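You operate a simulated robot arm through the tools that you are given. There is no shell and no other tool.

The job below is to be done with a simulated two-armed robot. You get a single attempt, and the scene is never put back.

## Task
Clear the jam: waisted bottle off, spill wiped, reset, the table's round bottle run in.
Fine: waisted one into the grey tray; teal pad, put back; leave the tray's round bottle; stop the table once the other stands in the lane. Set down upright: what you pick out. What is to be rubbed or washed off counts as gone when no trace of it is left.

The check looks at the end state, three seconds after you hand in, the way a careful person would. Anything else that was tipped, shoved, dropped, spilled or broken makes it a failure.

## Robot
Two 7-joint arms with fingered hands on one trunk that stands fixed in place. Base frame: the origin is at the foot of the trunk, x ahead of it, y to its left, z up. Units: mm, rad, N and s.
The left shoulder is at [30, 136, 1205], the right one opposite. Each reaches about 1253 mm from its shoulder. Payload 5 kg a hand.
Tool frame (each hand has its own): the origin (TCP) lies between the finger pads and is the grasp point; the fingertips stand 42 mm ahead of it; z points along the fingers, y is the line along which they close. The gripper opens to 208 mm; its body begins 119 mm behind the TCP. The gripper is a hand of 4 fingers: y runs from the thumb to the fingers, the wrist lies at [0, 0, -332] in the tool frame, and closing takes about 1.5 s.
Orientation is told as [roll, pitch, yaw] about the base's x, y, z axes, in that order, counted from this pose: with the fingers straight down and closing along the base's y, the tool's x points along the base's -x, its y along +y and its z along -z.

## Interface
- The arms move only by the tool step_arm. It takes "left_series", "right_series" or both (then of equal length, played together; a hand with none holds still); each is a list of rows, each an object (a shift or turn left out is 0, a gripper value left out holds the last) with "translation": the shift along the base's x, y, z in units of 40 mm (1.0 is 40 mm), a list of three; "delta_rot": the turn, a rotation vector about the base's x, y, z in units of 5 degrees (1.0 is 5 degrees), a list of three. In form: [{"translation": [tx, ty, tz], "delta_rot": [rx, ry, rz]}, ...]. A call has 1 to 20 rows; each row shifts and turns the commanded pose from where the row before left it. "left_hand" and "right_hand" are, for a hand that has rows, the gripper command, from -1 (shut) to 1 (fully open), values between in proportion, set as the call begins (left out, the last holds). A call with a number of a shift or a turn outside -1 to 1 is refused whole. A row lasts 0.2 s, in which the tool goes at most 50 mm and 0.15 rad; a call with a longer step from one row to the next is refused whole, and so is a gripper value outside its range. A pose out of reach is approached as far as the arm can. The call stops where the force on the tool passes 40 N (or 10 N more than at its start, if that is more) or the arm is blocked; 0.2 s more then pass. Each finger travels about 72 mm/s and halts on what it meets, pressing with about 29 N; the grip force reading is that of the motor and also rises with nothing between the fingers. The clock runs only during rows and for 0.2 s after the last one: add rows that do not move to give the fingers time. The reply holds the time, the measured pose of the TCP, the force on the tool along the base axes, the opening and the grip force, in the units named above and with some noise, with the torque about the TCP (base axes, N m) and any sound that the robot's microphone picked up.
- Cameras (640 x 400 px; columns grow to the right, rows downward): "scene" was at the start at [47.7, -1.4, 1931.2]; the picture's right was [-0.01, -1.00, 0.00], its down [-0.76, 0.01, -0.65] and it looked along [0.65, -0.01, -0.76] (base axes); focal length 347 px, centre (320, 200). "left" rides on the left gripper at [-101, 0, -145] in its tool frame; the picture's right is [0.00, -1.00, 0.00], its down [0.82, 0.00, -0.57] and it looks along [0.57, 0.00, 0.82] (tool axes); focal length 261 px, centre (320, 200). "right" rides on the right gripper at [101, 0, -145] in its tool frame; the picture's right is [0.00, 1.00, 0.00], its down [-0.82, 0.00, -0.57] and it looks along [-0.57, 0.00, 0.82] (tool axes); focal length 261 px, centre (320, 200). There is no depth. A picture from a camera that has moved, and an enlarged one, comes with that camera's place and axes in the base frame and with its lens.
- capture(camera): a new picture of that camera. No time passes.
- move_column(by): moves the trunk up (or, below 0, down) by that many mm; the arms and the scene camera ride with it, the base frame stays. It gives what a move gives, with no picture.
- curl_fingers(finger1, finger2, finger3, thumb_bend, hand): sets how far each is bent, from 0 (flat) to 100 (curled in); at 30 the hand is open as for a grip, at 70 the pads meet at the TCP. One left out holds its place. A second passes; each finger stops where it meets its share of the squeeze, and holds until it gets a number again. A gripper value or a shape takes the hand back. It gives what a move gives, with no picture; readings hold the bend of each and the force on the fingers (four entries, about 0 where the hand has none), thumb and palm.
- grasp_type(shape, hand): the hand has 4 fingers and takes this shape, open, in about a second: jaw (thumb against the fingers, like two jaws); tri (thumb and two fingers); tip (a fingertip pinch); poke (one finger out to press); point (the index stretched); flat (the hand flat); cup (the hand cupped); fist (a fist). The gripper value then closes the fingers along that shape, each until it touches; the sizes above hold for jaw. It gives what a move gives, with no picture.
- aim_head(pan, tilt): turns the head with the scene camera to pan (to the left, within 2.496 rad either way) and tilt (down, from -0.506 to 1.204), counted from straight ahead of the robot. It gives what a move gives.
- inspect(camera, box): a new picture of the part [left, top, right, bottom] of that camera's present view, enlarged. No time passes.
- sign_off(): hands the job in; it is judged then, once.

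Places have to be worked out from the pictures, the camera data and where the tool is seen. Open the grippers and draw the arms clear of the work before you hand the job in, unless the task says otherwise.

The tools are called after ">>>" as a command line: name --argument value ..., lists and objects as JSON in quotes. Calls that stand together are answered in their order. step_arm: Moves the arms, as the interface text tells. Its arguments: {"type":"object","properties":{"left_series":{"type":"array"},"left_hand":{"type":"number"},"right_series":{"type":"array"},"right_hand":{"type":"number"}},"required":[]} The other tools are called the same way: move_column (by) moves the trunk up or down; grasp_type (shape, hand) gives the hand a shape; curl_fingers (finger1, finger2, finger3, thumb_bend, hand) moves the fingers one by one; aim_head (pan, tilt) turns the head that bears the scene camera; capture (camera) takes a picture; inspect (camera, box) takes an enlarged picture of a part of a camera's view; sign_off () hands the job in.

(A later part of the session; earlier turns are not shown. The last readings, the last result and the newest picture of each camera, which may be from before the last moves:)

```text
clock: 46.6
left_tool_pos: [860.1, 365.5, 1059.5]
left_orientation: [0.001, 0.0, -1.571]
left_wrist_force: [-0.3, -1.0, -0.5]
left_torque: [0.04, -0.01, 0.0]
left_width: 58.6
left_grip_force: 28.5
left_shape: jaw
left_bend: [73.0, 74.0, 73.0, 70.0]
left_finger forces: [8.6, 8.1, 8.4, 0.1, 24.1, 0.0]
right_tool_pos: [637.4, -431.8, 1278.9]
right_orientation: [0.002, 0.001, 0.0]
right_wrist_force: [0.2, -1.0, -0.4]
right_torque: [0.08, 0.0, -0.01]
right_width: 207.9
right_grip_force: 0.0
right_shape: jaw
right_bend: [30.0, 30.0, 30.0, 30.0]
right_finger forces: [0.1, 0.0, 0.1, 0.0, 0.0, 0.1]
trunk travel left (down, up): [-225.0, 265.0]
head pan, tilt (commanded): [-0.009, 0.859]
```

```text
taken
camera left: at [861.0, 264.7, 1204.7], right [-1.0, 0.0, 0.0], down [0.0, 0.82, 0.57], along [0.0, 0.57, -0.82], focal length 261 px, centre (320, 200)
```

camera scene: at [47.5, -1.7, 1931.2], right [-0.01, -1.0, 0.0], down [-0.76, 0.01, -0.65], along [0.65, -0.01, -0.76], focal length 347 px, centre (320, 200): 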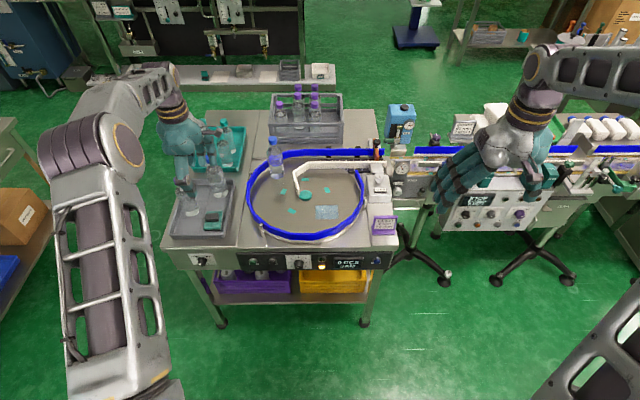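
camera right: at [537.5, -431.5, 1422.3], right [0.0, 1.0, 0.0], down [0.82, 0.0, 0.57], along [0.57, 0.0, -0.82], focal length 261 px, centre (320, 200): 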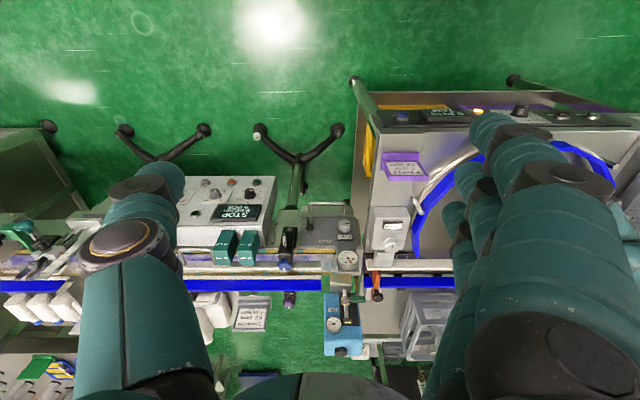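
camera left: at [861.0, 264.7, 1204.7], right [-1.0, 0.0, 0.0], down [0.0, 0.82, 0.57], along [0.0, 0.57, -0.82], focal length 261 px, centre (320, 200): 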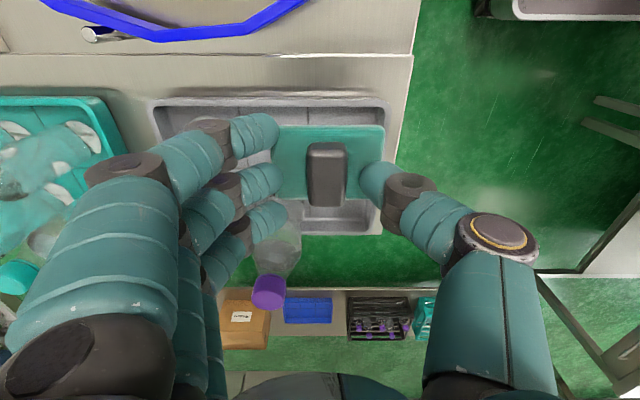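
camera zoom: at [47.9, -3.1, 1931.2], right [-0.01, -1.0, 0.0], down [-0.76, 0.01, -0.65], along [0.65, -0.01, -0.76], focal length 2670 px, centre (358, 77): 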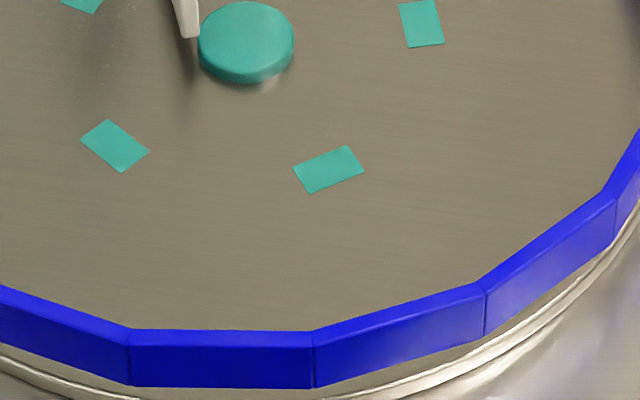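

The table is entirely clean: just the five fixed teal marks and the hub remain, and the blue bottle stands upright. I move over the pad's former place in the tray and lower to about 20 mm above the floor.

>>> step_arm --left_series '[{"translation": [0.1, 0.5, 0]}, {"translation": [0.1, 0.4, 0]}, {"translation": [0, 0, -0.6]}, {"translation": [0, 0, -0.9]}, {"translation": [0, 0, -0.8]}, {"translation": [0, 0, -0.5]}, {"translation": [0, 0, 0]}]'

>>> capture --camera "left"

>>> inspect --camera "scene" --box '[170, 150, 250, 240]'

```text
clock: 48.2
left_tool_pos: [869.4, 402.6, 947.7]
left_orientation: [-0.001, -0.002, -1.571]
left_wrist_force: [-0.5, 0.4, 0.2]
left_torque: [0.0, 0.02, 0.03]
left_width: 58.7
left_grip_force: 29.0
left_shape: jaw
left_bend: [73.0, 74.0, 73.0, 70.0]
left_finger forces: [8.4, 7.9, 8.5, 0.0, 24.0, 0.0]
right_tool_pos: [637.4, -430.3, 1279.6]
right_orientation: [-0.001, -0.002, -0.002]
right_wrist_force: [0.3, -0.6, 0.4]
right_torque: [0.03, -0.03, 0.02]
right_width: 208.1
right_grip_force: 0.0
right_shape: jaw
right_bend: [30.0, 30.0, 30.0, 30.0]
right_finger forces: [0.0, 0.1, 0.0, 0.1, 0.0, 0.1]
trunk travel left (down, up): [-225.0, 265.0]
head pan, tilt (commanded): [-0.009, 0.859]
```

```text
taken
camera left: at [868.9, 301.6, 1092.3], right [-1.0, 0.0, 0.0], down [0.0, 0.82, 0.57], along [0.0, 0.57, -0.82], focal length 261 px, centre (320, 200)
```

left: 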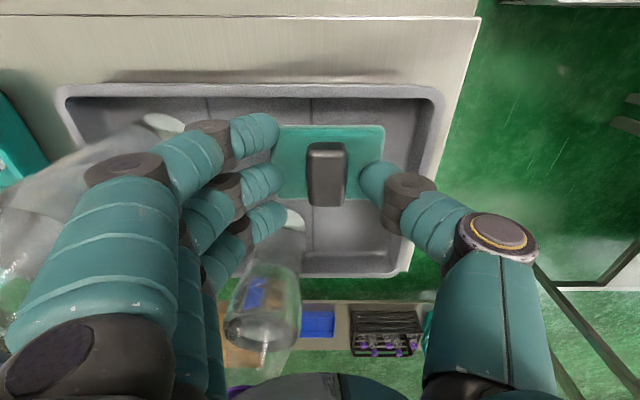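

```text
4.44 times, centred on (210, 195) of scene
camera zoom: at [47.2, -1.7, 1931.3], right [-0.01, -1.0, 0.0], down [-0.76, 0.01, -0.65], along [0.65, -0.01, -0.76], focal length 1542 px, centre (809, 222)
```

zoom: 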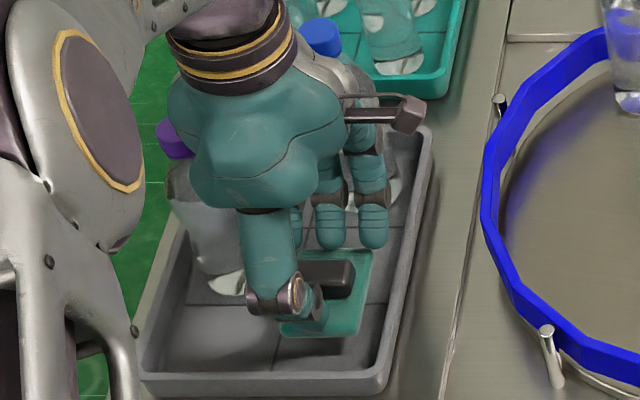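

Aligned over the original pad spot and clear of the bottle. I lower 18 mm gently, then feel for contact.

>>> step_arm --left_series '[{"translation": [0, 0, -0.2]}, {"translation": [0, 0, -0.15]}, {"translation": [0, 0, -0.1]}, {"translation": [0, 0, 0]}]'

```text
clock: 49.2
left_tool_pos: [867.0, 403.2, 930.4]
left_orientation: [-0.001, -0.001, -1.572]
left_wrist_force: [-0.8, 0.0, -0.8]
left_torque: [0.01, -0.05, -0.02]
left_width: 58.7
left_grip_force: 28.7
left_shape: jaw
left_bend: [73.0, 74.0, 73.0, 70.0]
left_finger forces: [8.4, 7.9, 8.6, 0.0, 24.0, 0.1]
right_tool_pos: [637.7, -429.2, 1279.6]
right_orientation: [0.0, -0.001, 0.0]
right_wrist_force: [-0.2, 0.5, 0.0]
right_torque: [-0.03, -0.03, 0.02]
right_width: 207.9
right_grip_force: 0.1
right_shape: jaw
right_bend: [30.0, 30.0, 30.0, 30.0]
right_finger forces: [0.1, 0.0, 0.0, 0.1, 0.1, 0.0]
trunk travel left (down, up): [-225.0, 265.0]
head pan, tilt (commanded): [-0.009, 0.859]
```

No contact yet at 930; lowering 5 mm in small rows.

>>> step_arm --left_series '[{"translation": [0, 0, -0.06]}, {"translation": [0, 0, -0.06]}, {"translation": [0, 0, 0]}]'

```text
clock: 50.0
left_tool_pos: [868.9, 402.6, 924.7]
left_orientation: [0.0, 0.0, -1.572]
left_wrist_force: [-0.6, -0.7, 0.2]
left_torque: [0.0, 0.0, -0.01]
left_width: 58.8
left_grip_force: 28.5
left_shape: jaw
left_bend: [73.0, 74.0, 73.0, 70.0]
left_finger forces: [8.4, 7.9, 8.7, 0.0, 24.0, 0.1]
right_tool_pos: [637.7, -429.7, 1278.0]
right_orientation: [0.0, -0.002, 0.0]
right_wrist_force: [0.2, -0.6, -0.2]
right_torque: [0.01, -0.04, -0.03]
right_width: 207.7
right_grip_force: 0.0
right_shape: jaw
right_bend: [30.0, 30.0, 30.0, 30.0]
right_finger forces: [0.0, 0.0, 0.1, 0.0, 0.0, 0.0]
trunk travel left (down, up): [-225.0, 265.0]
head pan, tilt (commanded): [-0.009, 0.859]
```

Fz crept from −0.8 to +0.2, nearly touching. One more 1.5 mm to seat the pad.

>>> step_arm --left_series '[{"translation": [0, 0, -0.04]}, {"translation": [0, 0, 0]}]'

```text
clock: 50.6
left_tool_pos: [868.1, 403.1, 922.5]
left_orientation: [0.0, -0.001, -1.572]
left_wrist_force: [0.8, 0.7, -1.0]
left_torque: [0.04, 0.01, -0.02]
left_width: 58.7
left_grip_force: 28.7
left_shape: jaw
left_bend: [73.0, 74.0, 73.0, 70.0]
left_finger forces: [8.4, 7.9, 8.5, 0.0, 24.0, 0.0]
right_tool_pos: [637.6, -429.1, 1278.6]
right_orientation: [0.001, 0.0, 0.0]
right_wrist_force: [-0.6, 0.8, 0.9]
right_torque: [0.02, -0.01, -0.03]
right_width: 207.8
right_grip_force: 0.0
right_shape: jaw
right_bend: [30.0, 30.0, 30.0, 30.0]
right_finger forces: [0.1, 0.0, 0.1, 0.1, 0.0, 0.1]
trunk travel left (down, up): [-225.0, 265.0]
head pan, tilt (commanded): [-0.009, 0.859]
```

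Still free at 922.5 (the pad likely shifted up a bit in the grip while wiping). I go on down 3 mm.

>>> step_arm --left_series '[{"translation": [0, 0, -0.04]}, {"translation": [0, 0, -0.04]}, {"translation": [0, 0, 0]}]'

```text
clock: 51.4
left_tool_pos: [869.6, 403.0, 921.8]
left_orientation: [0.003, 0.002, -1.572]
left_wrist_force: [0.2, 0.1, 17.6]
left_torque: [-0.36, -0.03, 0.13]
left_width: 58.6
left_grip_force: 28.8
left_shape: jaw
left_bend: [74.0, 74.0, 73.0, 70.0]
left_finger forces: [10.9, 9.9, 8.2, 0.0, 24.9, 0.0]
right_tool_pos: [636.9, -430.6, 1280.8]
right_orientation: [0.001, -0.001, 0.001]
right_wrist_force: [0.4, -0.3, -0.3]
right_torque: [0.03, 0.02, 0.02]
right_width: 208.1
right_grip_force: 0.0
right_shape: jaw
right_bend: [30.0, 30.0, 30.0, 30.0]
right_finger forces: [0.0, 0.0, 0.0, 0.0, 0.0, 0.0]
trunk travel left (down, up): [-225.0, 265.0]
head pan, tilt (commanded): [-0.009, 0.859]
```

The pad is on the floor (17.6 N). I ease off 1.6 mm and open the hand to about 80 mm.

>>> step_arm --left_series '[{"translation": [0, 0, 0.05]}, {"translation": [0, 0, 0]}, {"translation": [0, 0, 0]}, {"translation": [0, 0, 0]}, {"translation": [0, 0, 0]}]' --left_hand -0.2

>>> capture --camera "left"

>>> inspect --camera "scene" --box '[170, 150, 250, 240]'

```text
clock: 52.6
left_tool_pos: [868.1, 401.0, 922.4]
left_orientation: [0.0, -0.001, -1.572]
left_wrist_force: [-0.6, 0.2, 0.0]
left_torque: [0.03, -0.02, -0.03]
left_width: 82.3
left_grip_force: 0.0
left_shape: jaw
left_bend: [73.0, 73.0, 73.0, 70.0]
left_finger forces: [0.0, 0.0, 0.1, 0.1, 0.2, 0.0]
right_tool_pos: [637.3, -429.4, 1278.6]
right_orientation: [0.002, -0.002, 0.0]
right_wrist_force: [-0.7, 0.5, 0.3]
right_torque: [0.02, -0.01, 0.03]
right_width: 207.7
right_grip_force: 0.1
right_shape: jaw
right_bend: [30.0, 30.0, 30.0, 30.0]
right_finger forces: [0.0, 0.0, 0.0, 0.1, 0.0, 0.0]
trunk travel left (down, up): [-225.0, 265.0]
head pan, tilt (commanded): [-0.009, 0.859]
```

```text
taken
camera left: at [868.9, 301.6, 1066.0], right [-1.0, 0.0, 0.0], down [0.0, 0.82, 0.57], along [0.0, 0.57, -0.82], focal length 261 px, centre (320, 200)
```

left: 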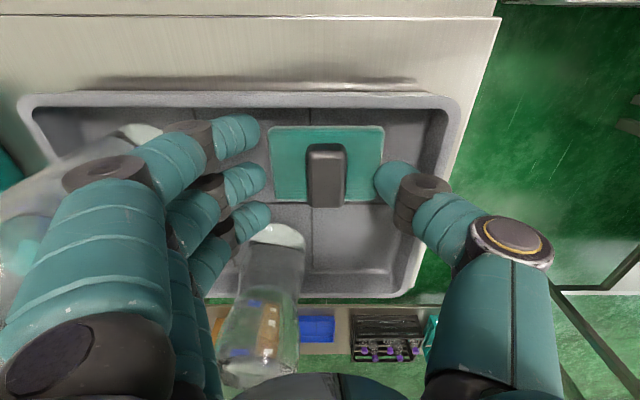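

```text
4.44 times, centred on (210, 195) of scene
camera zoom: at [47.5, -1.5, 1931.2], right [-0.01, -1.0, 0.0], down [-0.76, 0.01, -0.65], along [0.65, -0.01, -0.76], focal length 1542 px, centre (809, 222)
```

zoom: 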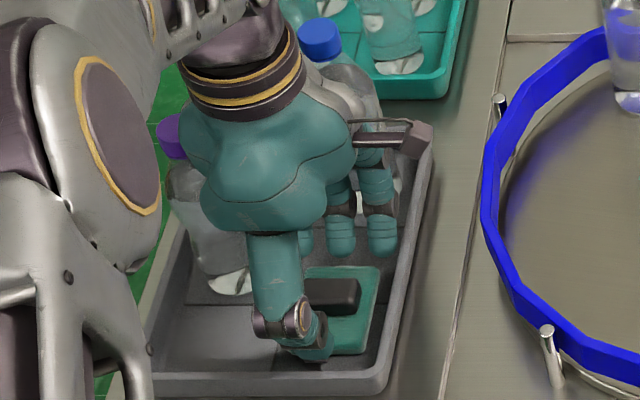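

The pad lies flat in its old spot and the hand is free. I raise straight up to clear all the bottle tops, then draw back toward the robot.

>>> step_arm --left_series '[{"translation": [0, 0, 0.4]}, {"translation": [0, 0, 0.8]}, {"translation": [0, 0, 0.9]}, {"translation": [0, 0, 0.9]}, {"translation": [0, 0, 0.9]}, {"translation": [0, 0, 0.9]}, {"translation": [-0.6, 0, 0.5]}, {"translation": [-0.9, 0, 0.2]}, {"translation": [-0.9, 0, 0.2]}, {"translation": [-0.9, 0, 0]}, {"translation": [-0.9, 0, 0]}, {"translation": [-0.9, 0, 0]}, {"translation": [-0.9, 0, 0]}, {"translation": [0, 0, 0]}]'

>>> capture --camera "scene"

>>> inspect --camera "scene" --box '[150, 120, 260, 245]'

>>> inspect --camera "scene" --box '[185, 245, 265, 280]'

>>> inspect --camera "scene" --box '[260, 245, 340, 280]'

>>> inspect --camera "scene" --box '[320, 245, 400, 280]'

```text
clock: 55.6
left_tool_pos: [629.2, 403.0, 1150.2]
left_orientation: [-0.002, 0.0, -1.571]
left_wrist_force: [1.6, 0.0, -0.7]
left_torque: [0.01, 0.12, -0.02]
left_width: 82.9
left_grip_force: 0.0
left_shape: jaw
left_bend: [73.0, 73.0, 73.0, 70.0]
left_finger forces: [0.0, 0.0, 0.1, 0.0, 0.0, 0.1]
right_tool_pos: [638.5, -429.7, 1279.0]
right_orientation: [-0.001, 0.0, 0.002]
right_wrist_force: [0.4, -0.4, 0.0]
right_torque: [0.02, 0.09, 0.0]
right_width: 208.0
right_grip_force: 0.1
right_shape: jaw
right_bend: [30.0, 30.0, 30.0, 30.0]
right_finger forces: [0.1, 0.0, 0.1, 0.0, 0.0, 0.1]
trunk travel left (down, up): [-225.0, 265.0]
head pan, tilt (commanded): [-0.009, 0.859]
```

```text
taken
camera scene: at [49.3, -1.6, 1931.1], right [-0.01, -1.0, 0.0], down [-0.76, 0.01, -0.65], along [0.65, -0.01, -0.76], focal length 347 px, centre (320, 200)
```

scene: 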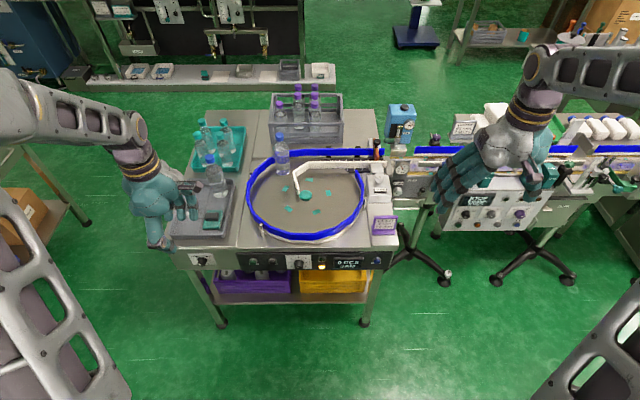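

```text
3.20 times, centred on (205, 182) of scene
camera zoom: at [49.3, -1.6, 1931.1], right [-0.01, -1.0, 0.0], down [-0.76, 0.01, -0.65], along [0.65, -0.01, -0.76], focal length 1111 px, centre (688, 256)
```

zoom: 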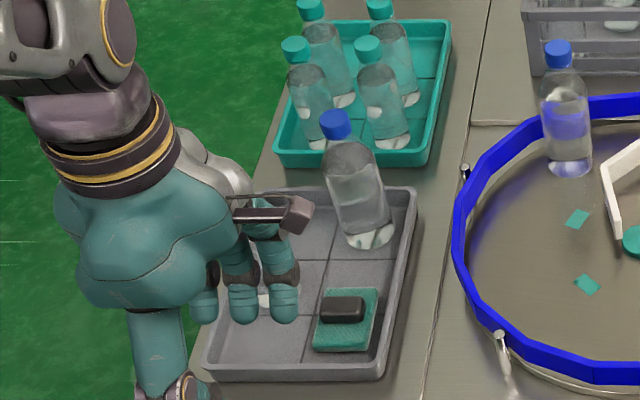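

```text
8.00 times, centred on (225, 262) of scene
camera zoom: at [49.3, -1.6, 1931.1], right [-0.01, -1.0, 0.0], down [-0.76, 0.01, -0.65], along [0.65, -0.01, -0.76], focal length 2776 px, centre (1080, -300)
```

zoom: 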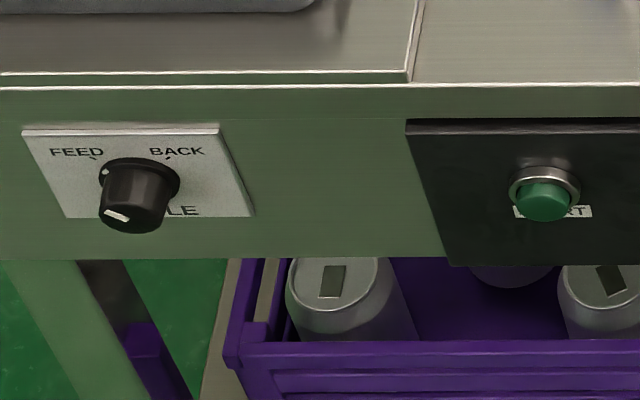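

```text
8.00 times, centred on (300, 262) of scene
camera zoom: at [49.3, -1.6, 1931.1], right [-0.01, -1.0, 0.0], down [-0.76, 0.01, -0.65], along [0.65, -0.01, -0.76], focal length 2776 px, centre (480, -300)
```

zoom: 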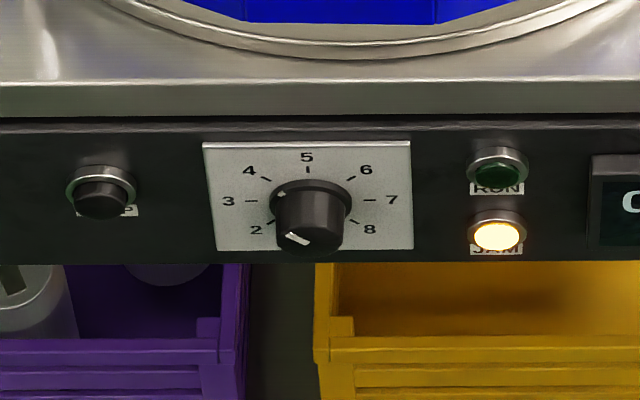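

```text
8.00 times, centred on (360, 262) of scene
camera zoom: at [49.3, -1.6, 1931.1], right [-0.01, -1.0, 0.0], down [-0.76, 0.01, -0.65], along [0.65, -0.01, -0.76], focal length 2776 px, centre (0, -300)
```

zoom: 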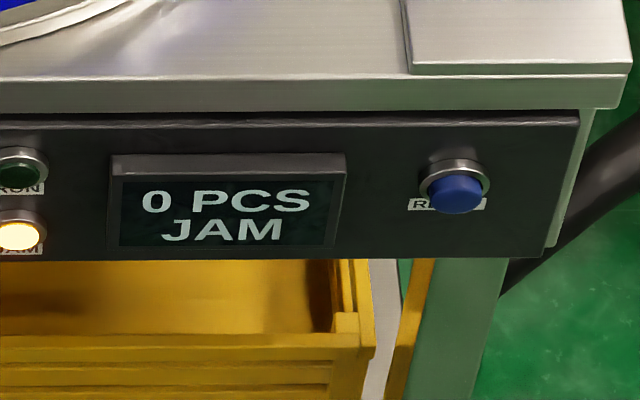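

The selector dot seems to sit at FEED and the dial dot near 3–4, but I want a close view of the panel. I yaw the left hand back and bring it back to about x 560 before pitching it forward.

>>> step_arm --left_series '[{"translation": [-0.1, -0.05, -0.05], "delta_rot": [0, 0, 1]}, {"translation": [-0.1, -0.05, -0.05], "delta_rot": [0, 0, 1]}, {"translation": [-0.1, -0.05, -0.05], "delta_rot": [0, 0, 1]}, {"translation": [-0.1, -0.05, -0.05], "delta_rot": [0, 0, 1]}, {"translation": [-0.1, -0.05, -0.05], "delta_rot": [0, 0, 1]}, {"translation": [-0.1, -0.05, -0.05], "delta_rot": [0, 0, 1]}, {"translation": [-0.1, -0.05, -0.05], "delta_rot": [0, 0, 1]}, {"translation": [-0.1, -0.05, -0.05], "delta_rot": [0, 0, 1]}, {"translation": [-0.1, -0.05, -0.05], "delta_rot": [0, 0, 1]}, {"translation": [-0.1, -0.05, -0.05], "delta_rot": [0, 0, 1]}, {"translation": [-0.1, -0.05, -0.05], "delta_rot": [0, 0, 1]}, {"translation": [-0.1, -0.05, -0.05], "delta_rot": [0, 0, 1]}, {"translation": [-0.1, -0.05, -0.05], "delta_rot": [0, 0, 1]}, {"translation": [-0.1, -0.05, -0.05], "delta_rot": [0, 0, 1]}, {"translation": [-0.1, -0.05, -0.05], "delta_rot": [0, 0, 1]}, {"translation": [-0.1, -0.05, -0.05], "delta_rot": [0, 0, 1]}, {"translation": [-0.1, -0.05, -0.05], "delta_rot": [0, 0, 1]}, {"translation": [-0.1, -0.05, -0.05], "delta_rot": [0, 0, 1]}]'

>>> inspect --camera "scene" --box '[150, 120, 260, 245]'

```text
clock: 59.4
left_tool_pos: [556.8, 365.9, 1113.4]
left_orientation: [-0.002, 0.0, 0.0]
left_wrist_force: [0.8, 0.1, -0.3]
left_torque: [0.0, -0.03, -0.02]
left_width: 82.9
left_grip_force: 0.1
left_shape: jaw
left_bend: [73.0, 73.0, 73.0, 70.0]
left_finger forces: [0.0, 0.1, 0.1, 0.0, 0.0, 0.1]
right_tool_pos: [636.0, -430.3, 1279.0]
right_orientation: [0.001, -0.003, 0.0]
right_wrist_force: [0.4, 0.1, 0.0]
right_torque: [0.0, 0.0, -0.03]
right_width: 207.9
right_grip_force: 0.1
right_shape: jaw
right_bend: [30.0, 30.0, 30.0, 30.0]
right_finger forces: [0.1, 0.0, 0.0, 0.0, 0.0, 0.0]
trunk travel left (down, up): [-225.0, 265.0]
head pan, tilt (commanded): [-0.009, 0.859]
```

```text
3.20 times, centred on (205, 182) of scene
camera zoom: at [47.5, -1.8, 1931.2], right [-0.01, -1.0, 0.0], down [-0.76, 0.01, -0.65], along [0.65, -0.01, -0.76], focal length 1111 px, centre (688, 256)
```

zoom: 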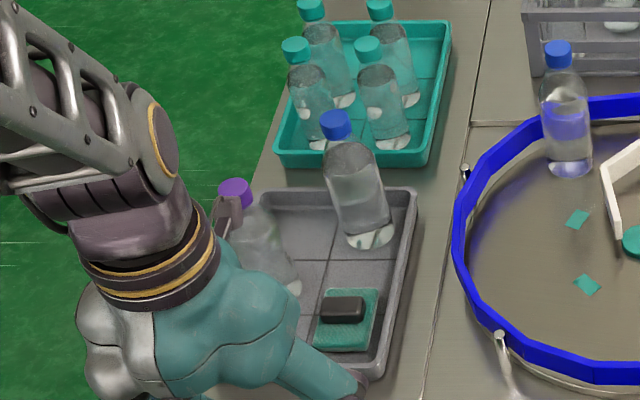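

Tray contents are in order. Now I pitch the left hand forward (fingers toward the panel) while lowering it in front of the table.

>>> step_arm --left_series '[{"translation": [0, -0.1, -0.2], "delta_rot": [0, -1, 0]}, {"translation": [0, -0.1, -0.2], "delta_rot": [0, -1, 0]}, {"translation": [0, -0.1, -0.2], "delta_rot": [0, -1, 0]}, {"translation": [0, -0.1, -0.2], "delta_rot": [0, -1, 0]}, {"translation": [0, -0.1, -0.2], "delta_rot": [0, -1, 0]}, {"translation": [0, -0.1, -0.2], "delta_rot": [0, -1, 0]}, {"translation": [0, -0.1, -0.2], "delta_rot": [0, -1, 0]}, {"translation": [0, -0.1, -0.2], "delta_rot": [0, -1, 0]}, {"translation": [0, -0.1, -0.2], "delta_rot": [0, -1, 0]}, {"translation": [0, -0.1, -0.2], "delta_rot": [0, -1, 0]}, {"translation": [0, -0.1, -0.2], "delta_rot": [0, -1, 0]}, {"translation": [0, -0.1, -0.2], "delta_rot": [0, -1, 0]}, {"translation": [0, -0.1, -0.2], "delta_rot": [0, -1, 0]}, {"translation": [0, -0.1, -0.2], "delta_rot": [0, -1, 0]}]'

>>> capture --camera "left"

>>> capture --camera "scene"

```text
clock: 62.4
left_tool_pos: [575.6, 319.5, 995.2]
left_orientation: [-0.003, -1.224, 0.0]
left_wrist_force: [-0.6, -0.1, 0.6]
left_torque: [-0.02, 0.03, -0.09]
left_width: 82.8
left_grip_force: 0.1
left_shape: jaw
left_bend: [73.0, 73.0, 73.0, 70.0]
left_finger forces: [0.1, 0.1, 0.1, 0.0, 0.0, 0.1]
left hand out of reach, approached as far as the arm can: row 9, 10
right_tool_pos: [638.8, -428.5, 1279.2]
right_orientation: [-0.001, 0.0, 0.0]
right_wrist_force: [-0.1, 0.5, -0.3]
right_torque: [-0.07, 0.04, 0.02]
right_width: 207.8
right_grip_force: 0.1
right_shape: jaw
right_bend: [30.0, 30.0, 30.0, 30.0]
right_finger forces: [0.0, 0.1, 0.0, 0.1, 0.0, 0.0]
trunk travel left (down, up): [-225.0, 265.0]
head pan, tilt (commanded): [-0.009, 0.859]
```

```text
taken
camera left: at [474.1, 320.6, 1139.0], right [0.0, -1.0, 0.0], down [-0.82, 0.0, -0.58], along [0.58, 0.0, -0.82], focal length 261 px, centre (320, 200)
```

left: 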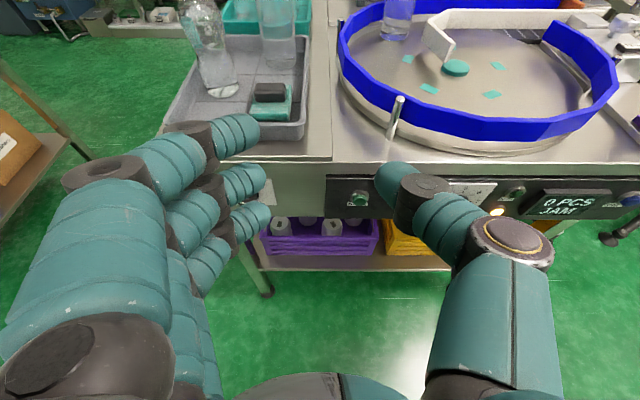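

```text
taken
camera scene: at [48.0, -0.4, 1931.2], right [-0.01, -1.0, 0.0], down [-0.76, 0.01, -0.65], along [0.65, -0.01, -0.76], focal length 347 px, centre (320, 200)
```

scene: 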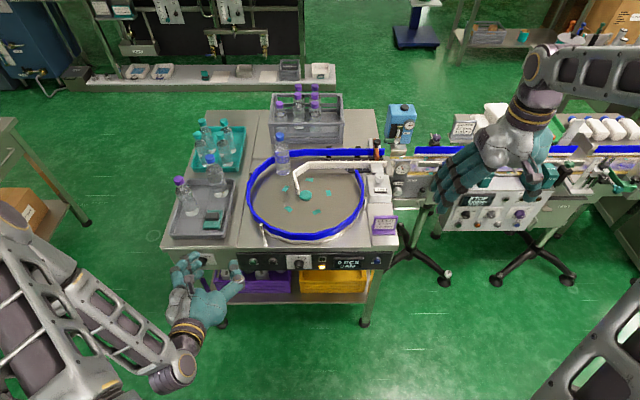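

The hand now points at the front panel with a useful view. I zoom on the visible controls.

>>> inspect --camera "left" --box '[440, 165, 640, 235]'

>>> inspect --camera "left" --box '[240, 150, 400, 230]'

>>> inspect --camera "scene" --box '[275, 240, 335, 285]'

>>> inspect --camera "scene" --box '[180, 245, 230, 280]'

```text
3.20 times, centred on (540, 200) of left
camera zoom: at [474.1, 320.6, 1139.0], right [0.0, -1.0, 0.0], down [-0.82, 0.0, -0.58], along [0.58, 0.0, -0.82], focal length 834 px, centre (-384, 200)
```

zoom: 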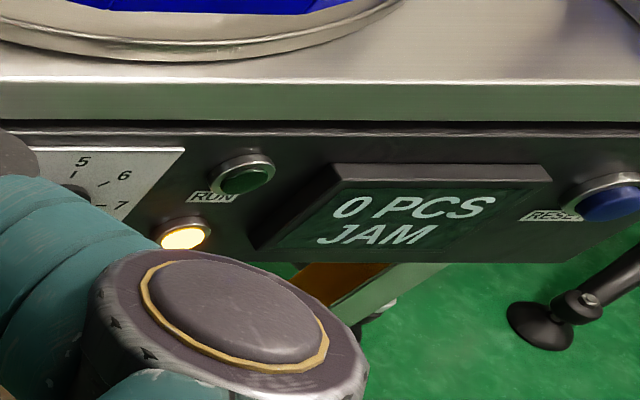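

```text
4.00 times, centred on (320, 190) of left
camera zoom: at [474.1, 320.6, 1139.0], right [0.0, -1.0, 0.0], down [-0.82, 0.0, -0.58], along [0.58, 0.0, -0.82], focal length 1043 px, centre (320, 240)
```

zoom: 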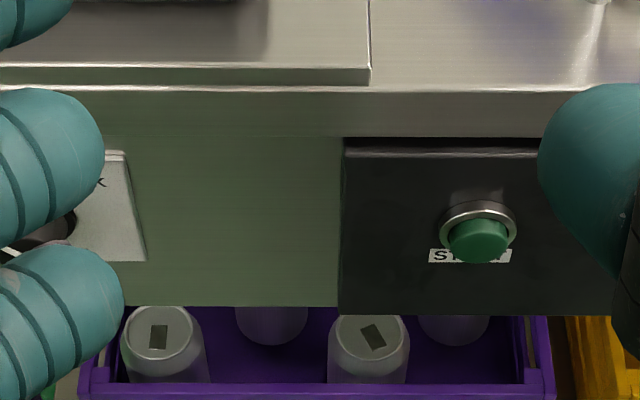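

```text
8.89 times, centred on (305, 262) of scene
camera zoom: at [48.0, -0.4, 1931.2], right [-0.01, -1.0, 0.0], down [-0.76, 0.01, -0.65], along [0.65, -0.01, -0.76], focal length 3085 px, centre (453, -356)
```

zoom: 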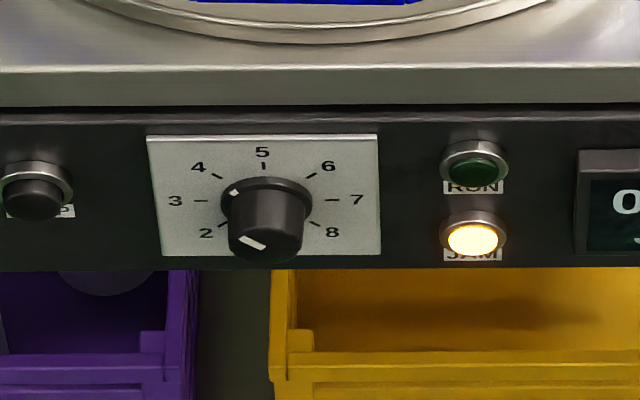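

```text
11.43 times, centred on (205, 262) of scene
camera zoom: at [48.0, -0.4, 1931.2], right [-0.01, -1.0, 0.0], down [-0.76, 0.01, -0.65], along [0.65, -0.01, -0.76], focal length 3966 px, centre (1634, -514)
```

zoom: 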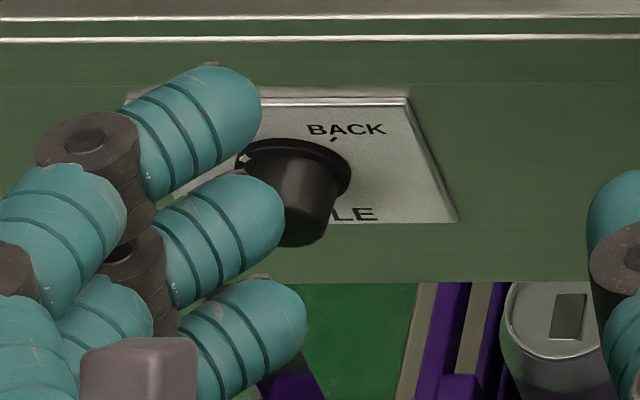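

The dial dot points at 4 and the selector at FEED; RESET (blue) triangulates to about (735, −222, 778), START (green) to y≈250, STOP (black) to y≈172. I give both hands the poke shape and look at where the poking finger lies.

>>> grasp_type --hand "left" --shape "poke"

>>> grasp_type --hand "right" --shape "poke"

>>> capture --camera "left"

>>> capture --camera "right"

>>> capture --camera "scene"

```text
clock: 63.3
left_tool_pos: [576.2, 320.2, 995.8]
left_orientation: [0.0, -1.222, 0.0]
left_wrist_force: [-1.4, 0.3, -0.4]
left_torque: [-0.02, -0.03, -0.04]
left_width: 0.2
left_grip_force: 0.0
left_shape: poke
left_bend: [100.0, 100.0, 100.0, 45.0]
left_finger forces: [0.0, 0.1, 0.0, 0.0, 0.0, 0.0]
right_tool_pos: [637.7, -429.8, 1279.0]
right_orientation: [0.0, 0.001, 0.0]
right_wrist_force: [-0.9, 0.1, 0.4]
right_torque: [-0.03, 0.01, -0.01]
right_width: 208.0
right_grip_force: 0.0
right_shape: jaw
right_bend: [30.0, 30.0, 30.0, 30.0]
right_finger forces: [0.0, 0.1, 0.0, 0.0, 0.0, 0.1]
trunk travel left (down, up): [-225.0, 265.0]
head pan, tilt (commanded): [-0.009, 0.859]
```

```text
clock: 64.2
left_tool_pos: [575.4, 320.3, 993.9]
left_orientation: [-0.001, -1.22, 0.0]
left_wrist_force: [0.5, -0.6, -0.1]
left_torque: [0.0, -0.01, 0.0]
left_width: 0.0
left_grip_force: 0.0
left_shape: poke
left_bend: [100.0, 100.0, 100.0, 45.0]
left_finger forces: [0.0, 0.0, 0.1, 0.0, 0.0, 0.0]
right_tool_pos: [637.4, -430.2, 1279.1]
right_orientation: [0.001, 0.001, 0.001]
right_wrist_force: [0.2, -0.8, 0.6]
right_torque: [0.01, 0.02, -0.01]
right_width: 0.1
right_grip_force: 0.1
right_shape: poke
right_bend: [100.0, 100.0, 100.0, 45.0]
right_finger forces: [0.0, 0.0, 0.0, 0.0, 0.0, 0.0]
trunk travel left (down, up): [-225.0, 265.0]
head pan, tilt (commanded): [-0.009, 0.859]
```

```text
taken
camera left: at [474.0, 320.2, 1139.2], right [0.0, -1.0, 0.0], down [-0.82, 0.0, -0.57], along [0.57, 0.0, -0.82], focal length 261 px, centre (320, 200)
```

left: 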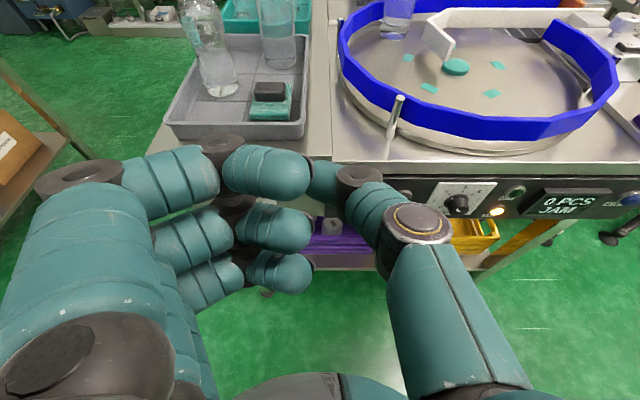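

```text
taken
camera right: at [536.9, -430.2, 1423.1], right [0.0, 1.0, 0.0], down [0.82, 0.0, 0.57], along [0.57, 0.0, -0.82], focal length 261 px, centre (320, 200)
```

right: 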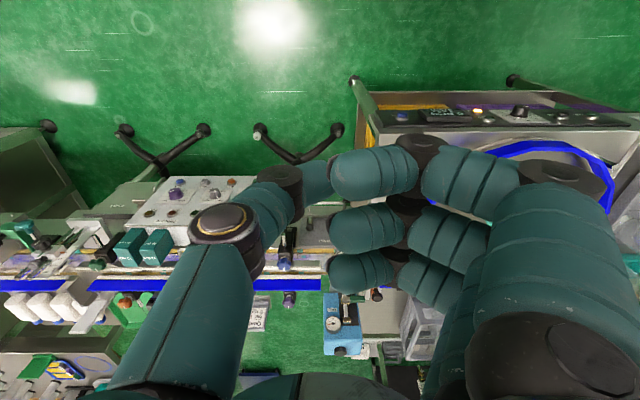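

```text
taken
camera scene: at [47.6, -1.5, 1931.2], right [-0.01, -1.0, 0.0], down [-0.76, 0.01, -0.65], along [0.65, -0.01, -0.76], focal length 347 px, centre (320, 200)
```

scene: 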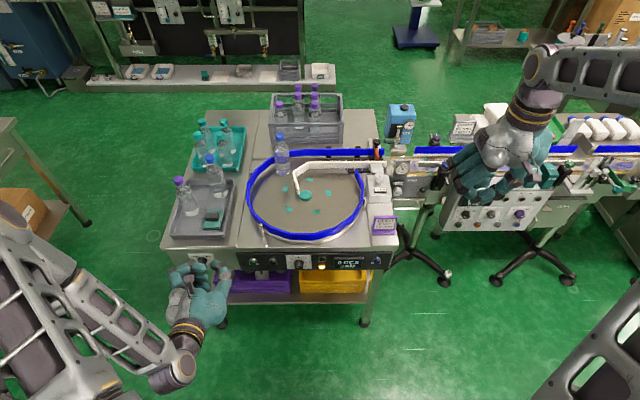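

In poke all the fingers curl with no clear tip ahead. I try the point shape on both hands to see the stretched index.

>>> grasp_type --hand "left" --shape "point"

>>> grasp_type --hand "right" --shape "point"

>>> capture --camera "left"

>>> capture --camera "right"

>>> inspect --camera "scene" --box '[140, 230, 260, 350]'

```text
clock: 65.1
left_tool_pos: [575.0, 319.4, 995.0]
left_orientation: [0.0, -1.221, 0.0]
left_wrist_force: [0.2, 0.4, -0.5]
left_torque: [-0.04, -0.01, -0.02]
left_width: 201.7
left_grip_force: 0.0
left_shape: point
left_bend: [70.0, 100.0, 100.0, 93.0]
left_finger forces: [0.1, 0.1, 0.1, 0.0, 0.0, 0.0]
right_tool_pos: [637.5, -430.2, 1278.5]
right_orientation: [-0.001, 0.002, -0.001]
right_wrist_force: [-0.1, -0.1, 0.4]
right_torque: [0.02, 0.04, 0.01]
right_width: 0.1
right_grip_force: 0.2
right_shape: poke
right_bend: [100.0, 100.0, 100.0, 45.0]
right_finger forces: [0.0, 0.1, 0.0, 0.0, 0.0, 0.0]
trunk travel left (down, up): [-225.0, 265.0]
head pan, tilt (commanded): [-0.009, 0.859]
```

```text
clock: 66.0
left_tool_pos: [574.7, 319.7, 996.7]
left_orientation: [0.001, -1.223, 0.0]
left_wrist_force: [-0.2, -0.1, 0.0]
left_torque: [0.02, 0.0, -0.03]
left_width: 201.6
left_grip_force: 0.1
left_shape: point
left_bend: [70.0, 100.0, 100.0, 53.0]
left_finger forces: [0.0, 0.1, 0.1, 0.1, 0.1, 0.0]
right_tool_pos: [637.7, -430.3, 1278.4]
right_orientation: [0.0, 0.0, 0.0]
right_wrist_force: [0.5, 0.3, 0.2]
right_torque: [-0.02, 0.01, -0.01]
right_width: 202.1
right_grip_force: 0.0
right_shape: point
right_bend: [70.0, 100.0, 100.0, 93.0]
right_finger forces: [0.1, 0.0, 0.0, 0.0, 0.0, 0.0]
trunk travel left (down, up): [-225.0, 265.0]
head pan, tilt (commanded): [-0.009, 0.859]
```

```text
taken
camera left: at [474.0, 320.2, 1139.2], right [0.0, -1.0, 0.0], down [-0.82, 0.0, -0.57], along [0.57, 0.0, -0.82], focal length 261 px, centre (320, 200)
```

left: 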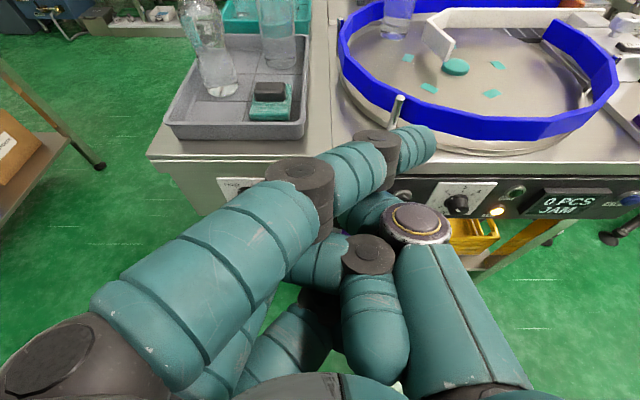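

```text
taken
camera right: at [536.9, -430.3, 1423.1], right [0.0, 1.0, 0.0], down [0.82, 0.0, 0.57], along [0.57, 0.0, -0.82], focal length 261 px, centre (320, 200)
```

right: 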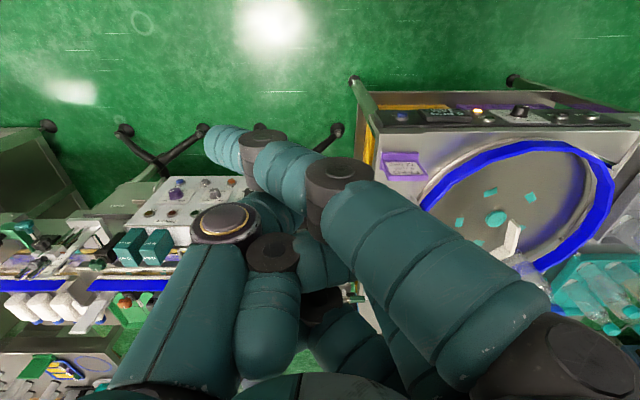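

```text
3.33 times, centred on (200, 290) of scene
camera zoom: at [47.6, -1.6, 1931.2], right [-0.01, -1.0, 0.0], down [-0.76, 0.01, -0.65], along [0.65, -0.01, -0.76], focal length 1157 px, centre (720, -100)
```

zoom: 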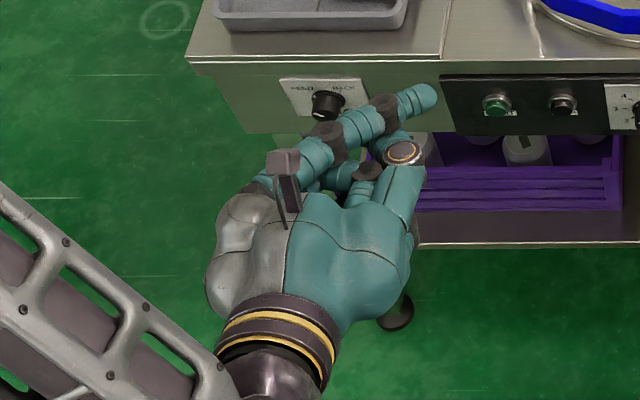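

The stretched index tip triangulates to about (595, 253, 1031), slanting across the hand. I straighten it with a smaller bend while keeping the other fingers curled.

>>> curl_fingers --hand "left" --finger1 35 --finger2 100 --finger3 100 --thumb_bend 90

>>> capture --camera "left"

>>> inspect --camera "scene" --box '[140, 230, 260, 350]'

```text
clock: 67.0
left_tool_pos: [576.0, 319.3, 995.1]
left_orientation: [0.001, -1.222, 0.0]
left_wrist_force: [0.2, 0.4, 0.2]
left_torque: [-0.04, 0.0, -0.03]
left_width: 78.7
left_grip_force: 0.0
left_shape: fingers
left_bend: [35.0, 100.0, 100.0, 89.0]
left_finger forces: [0.0, 0.0, 0.0, 0.0, 0.0, 0.0]
right_tool_pos: [638.1, -429.9, 1280.0]
right_orientation: [-0.001, 0.001, -0.001]
right_wrist_force: [-0.2, 0.0, -0.1]
right_torque: [-0.01, -0.01, 0.0]
right_width: 202.0
right_grip_force: 0.0
right_shape: point
right_bend: [70.0, 100.0, 100.0, 53.0]
right_finger forces: [0.0, 0.1, 0.1, 0.1, 0.0, 0.0]
trunk travel left (down, up): [-225.0, 265.0]
head pan, tilt (commanded): [-0.009, 0.859]
```

```text
taken
camera left: at [473.9, 320.3, 1139.1], right [0.0, -1.0, 0.0], down [-0.82, 0.0, -0.58], along [0.58, 0.0, -0.82], focal length 261 px, centre (320, 200)
```

left: 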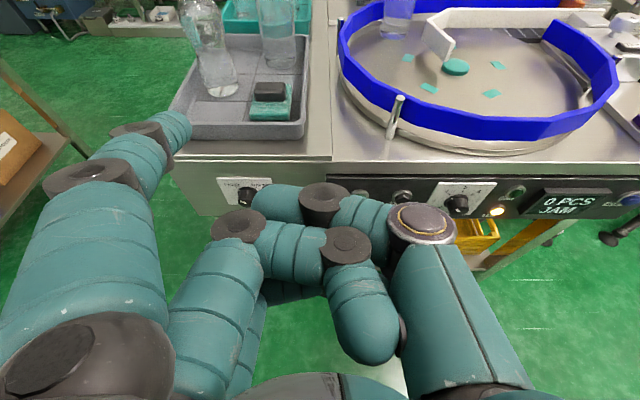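

```text
3.33 times, centred on (200, 290) of scene
camera zoom: at [47.5, -1.4, 1931.2], right [-0.01, -1.0, 0.0], down [-0.76, 0.01, -0.65], along [0.65, -0.01, -0.76], focal length 1157 px, centre (720, -100)
```

zoom: 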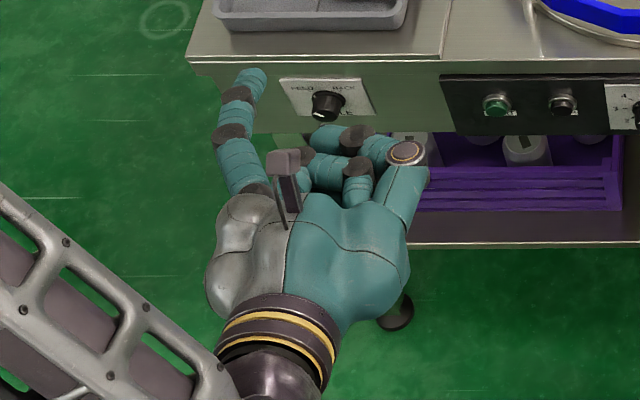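

The left index now points straight ahead; its tip sits at tool offset about (−44, 97, 32). RESET is on the right side, so I prepare the right hand: bring it lower/closer while yawing it toward the mirrored pose (fingers to the right, camera to the front).

>>> step_arm --right_series '[{"translation": [-0.1, 0.1, -0.2], "delta_rot": [0, 0, -1]}, {"translation": [-0.1, 0.1, -0.2], "delta_rot": [0, 0, -1]}, {"translation": [-0.1, 0.1, -0.2], "delta_rot": [0, 0, -1]}, {"translation": [-0.1, 0.1, -0.2], "delta_rot": [0, 0, -1]}, {"translation": [-0.1, 0.1, -0.2], "delta_rot": [0, 0, -1]}, {"translation": [-0.1, 0.1, -0.2], "delta_rot": [0, 0, -1]}, {"translation": [-0.1, 0.1, -0.2], "delta_rot": [0, 0, -1]}, {"translation": [-0.1, 0.1, -0.2], "delta_rot": [0, 0, -1]}, {"translation": [-0.1, 0.1, -0.2], "delta_rot": [0, 0, -1]}, {"translation": [-0.1, 0.1, -0.2], "delta_rot": [0, 0, -1]}, {"translation": [-0.1, 0.1, -0.2], "delta_rot": [0, 0, -1]}, {"translation": [-0.1, 0.1, -0.2], "delta_rot": [0, 0, -1]}, {"translation": [-0.1, 0.1, -0.2], "delta_rot": [0, 0, -1]}, {"translation": [-0.1, 0.1, -0.2], "delta_rot": [0, 0, -1]}, {"translation": [-0.1, 0.1, -0.2], "delta_rot": [0, 0, -1]}, {"translation": [-0.1, 0.1, -0.2], "delta_rot": [0, 0, -1]}, {"translation": [-0.1, 0.1, -0.2], "delta_rot": [0, 0, -1]}, {"translation": [-0.1, 0.1, -0.2], "delta_rot": [0, 0, -1]}]'

>>> capture --camera "scene"

```text
clock: 70.8
left_tool_pos: [575.1, 320.1, 995.2]
left_orientation: [0.001, -1.222, -0.001]
left_wrist_force: [-0.4, 0.0, 0.4]
left_torque: [0.0, 0.0, -0.03]
left_width: 78.7
left_grip_force: 0.0
left_shape: fingers
left_bend: [35.0, 100.0, 100.0, 89.0]
left_finger forces: [0.0, 0.0, 0.0, 0.0, 0.0, 0.1]
right_tool_pos: [564.3, -357.5, 1134.6]
right_orientation: [0.001, -0.002, -1.572]
right_wrist_force: [0.0, -0.3, 0.1]
right_torque: [0.0, 0.05, -0.01]
right_width: 201.8
right_grip_force: 0.1
right_shape: point
right_bend: [70.0, 100.0, 100.0, 53.0]
right_finger forces: [0.1, 0.0, 0.1, 0.0, 0.0, 0.0]
trunk travel left (down, up): [-225.0, 265.0]
head pan, tilt (commanded): [-0.009, 0.859]
```

```text
taken
camera scene: at [47.7, -1.2, 1931.2], right [-0.01, -1.0, 0.0], down [-0.76, 0.01, -0.65], along [0.65, -0.01, -0.76], focal length 347 px, centre (320, 200)
```

scene: 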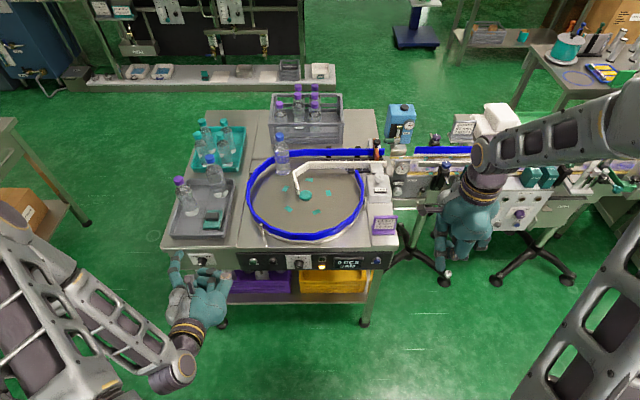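

The yaw goes smoothly. I continue another 90° to reach the mirrored pose.

>>> step_arm --right_series '[{"translation": [0, 0, 0], "delta_rot": [0, 0, -1]}, {"translation": [0, 0, 0], "delta_rot": [0, 0, -1]}, {"translation": [0, 0, 0], "delta_rot": [0, 0, -1]}, {"translation": [0, 0, 0], "delta_rot": [0, 0, -1]}, {"translation": [0, 0, 0], "delta_rot": [0, 0, -1]}, {"translation": [0, 0, 0], "delta_rot": [0, 0, -1]}, {"translation": [0, 0, 0], "delta_rot": [0, 0, -1]}, {"translation": [0, 0, 0], "delta_rot": [0, 0, -1]}, {"translation": [0, 0, 0], "delta_rot": [0, 0, -1]}, {"translation": [0, 0, 0], "delta_rot": [0, 0, -1]}, {"translation": [0, 0, 0], "delta_rot": [0, 0, -1]}, {"translation": [0, 0, 0], "delta_rot": [0, 0, -1]}, {"translation": [0, 0, 0], "delta_rot": [0, 0, -1]}, {"translation": [0, 0, 0], "delta_rot": [0, 0, -1]}, {"translation": [0, 0, 0], "delta_rot": [0, 0, -1]}, {"translation": [0, 0, 0], "delta_rot": [0, 0, -1]}, {"translation": [0, 0, 0], "delta_rot": [0, 0, -1]}, {"translation": [0, 0, 0], "delta_rot": [0, 0, -1]}]'

>>> capture --camera "right"

```text
clock: 74.6
left_tool_pos: [575.1, 319.8, 994.9]
left_orientation: [-0.001, -1.222, 0.0]
left_wrist_force: [-0.2, -0.4, -0.6]
left_torque: [0.01, 0.0, 0.0]
left_width: 78.4
left_grip_force: 0.1
left_shape: fingers
left_bend: [35.0, 100.0, 100.0, 89.0]
left_finger forces: [0.0, 0.0, 0.1, 0.0, 0.0, 0.0]
right_tool_pos: [564.9, -358.7, 1135.2]
right_orientation: [0.001, 0.0, 3.141]
right_wrist_force: [-0.3, 0.6, -0.5]
right_torque: [0.04, 0.03, -0.04]
right_width: 201.8
right_grip_force: 0.1
right_shape: point
right_bend: [70.0, 100.0, 100.0, 53.0]
right_finger forces: [0.0, 0.0, 0.0, 0.0, 0.0, 0.1]
trunk travel left (down, up): [-225.0, 265.0]
head pan, tilt (commanded): [-0.009, 0.859]
```

```text
taken
camera right: at [666.3, -359.3, 1278.5], right [-0.01, -1.0, 0.0], down [-0.82, 0.01, 0.57], along [-0.57, 0.0, -0.82], focal length 261 px, centre (320, 200)
```

right: 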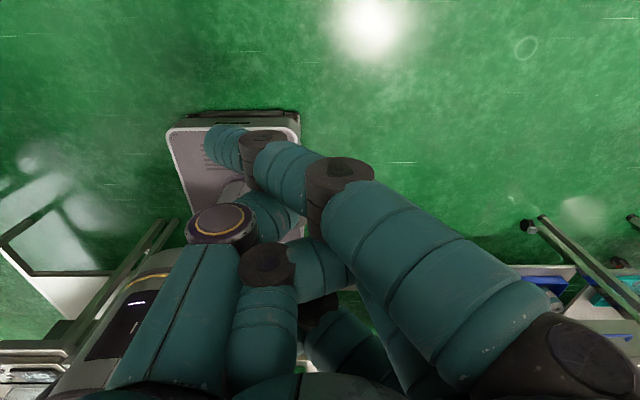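

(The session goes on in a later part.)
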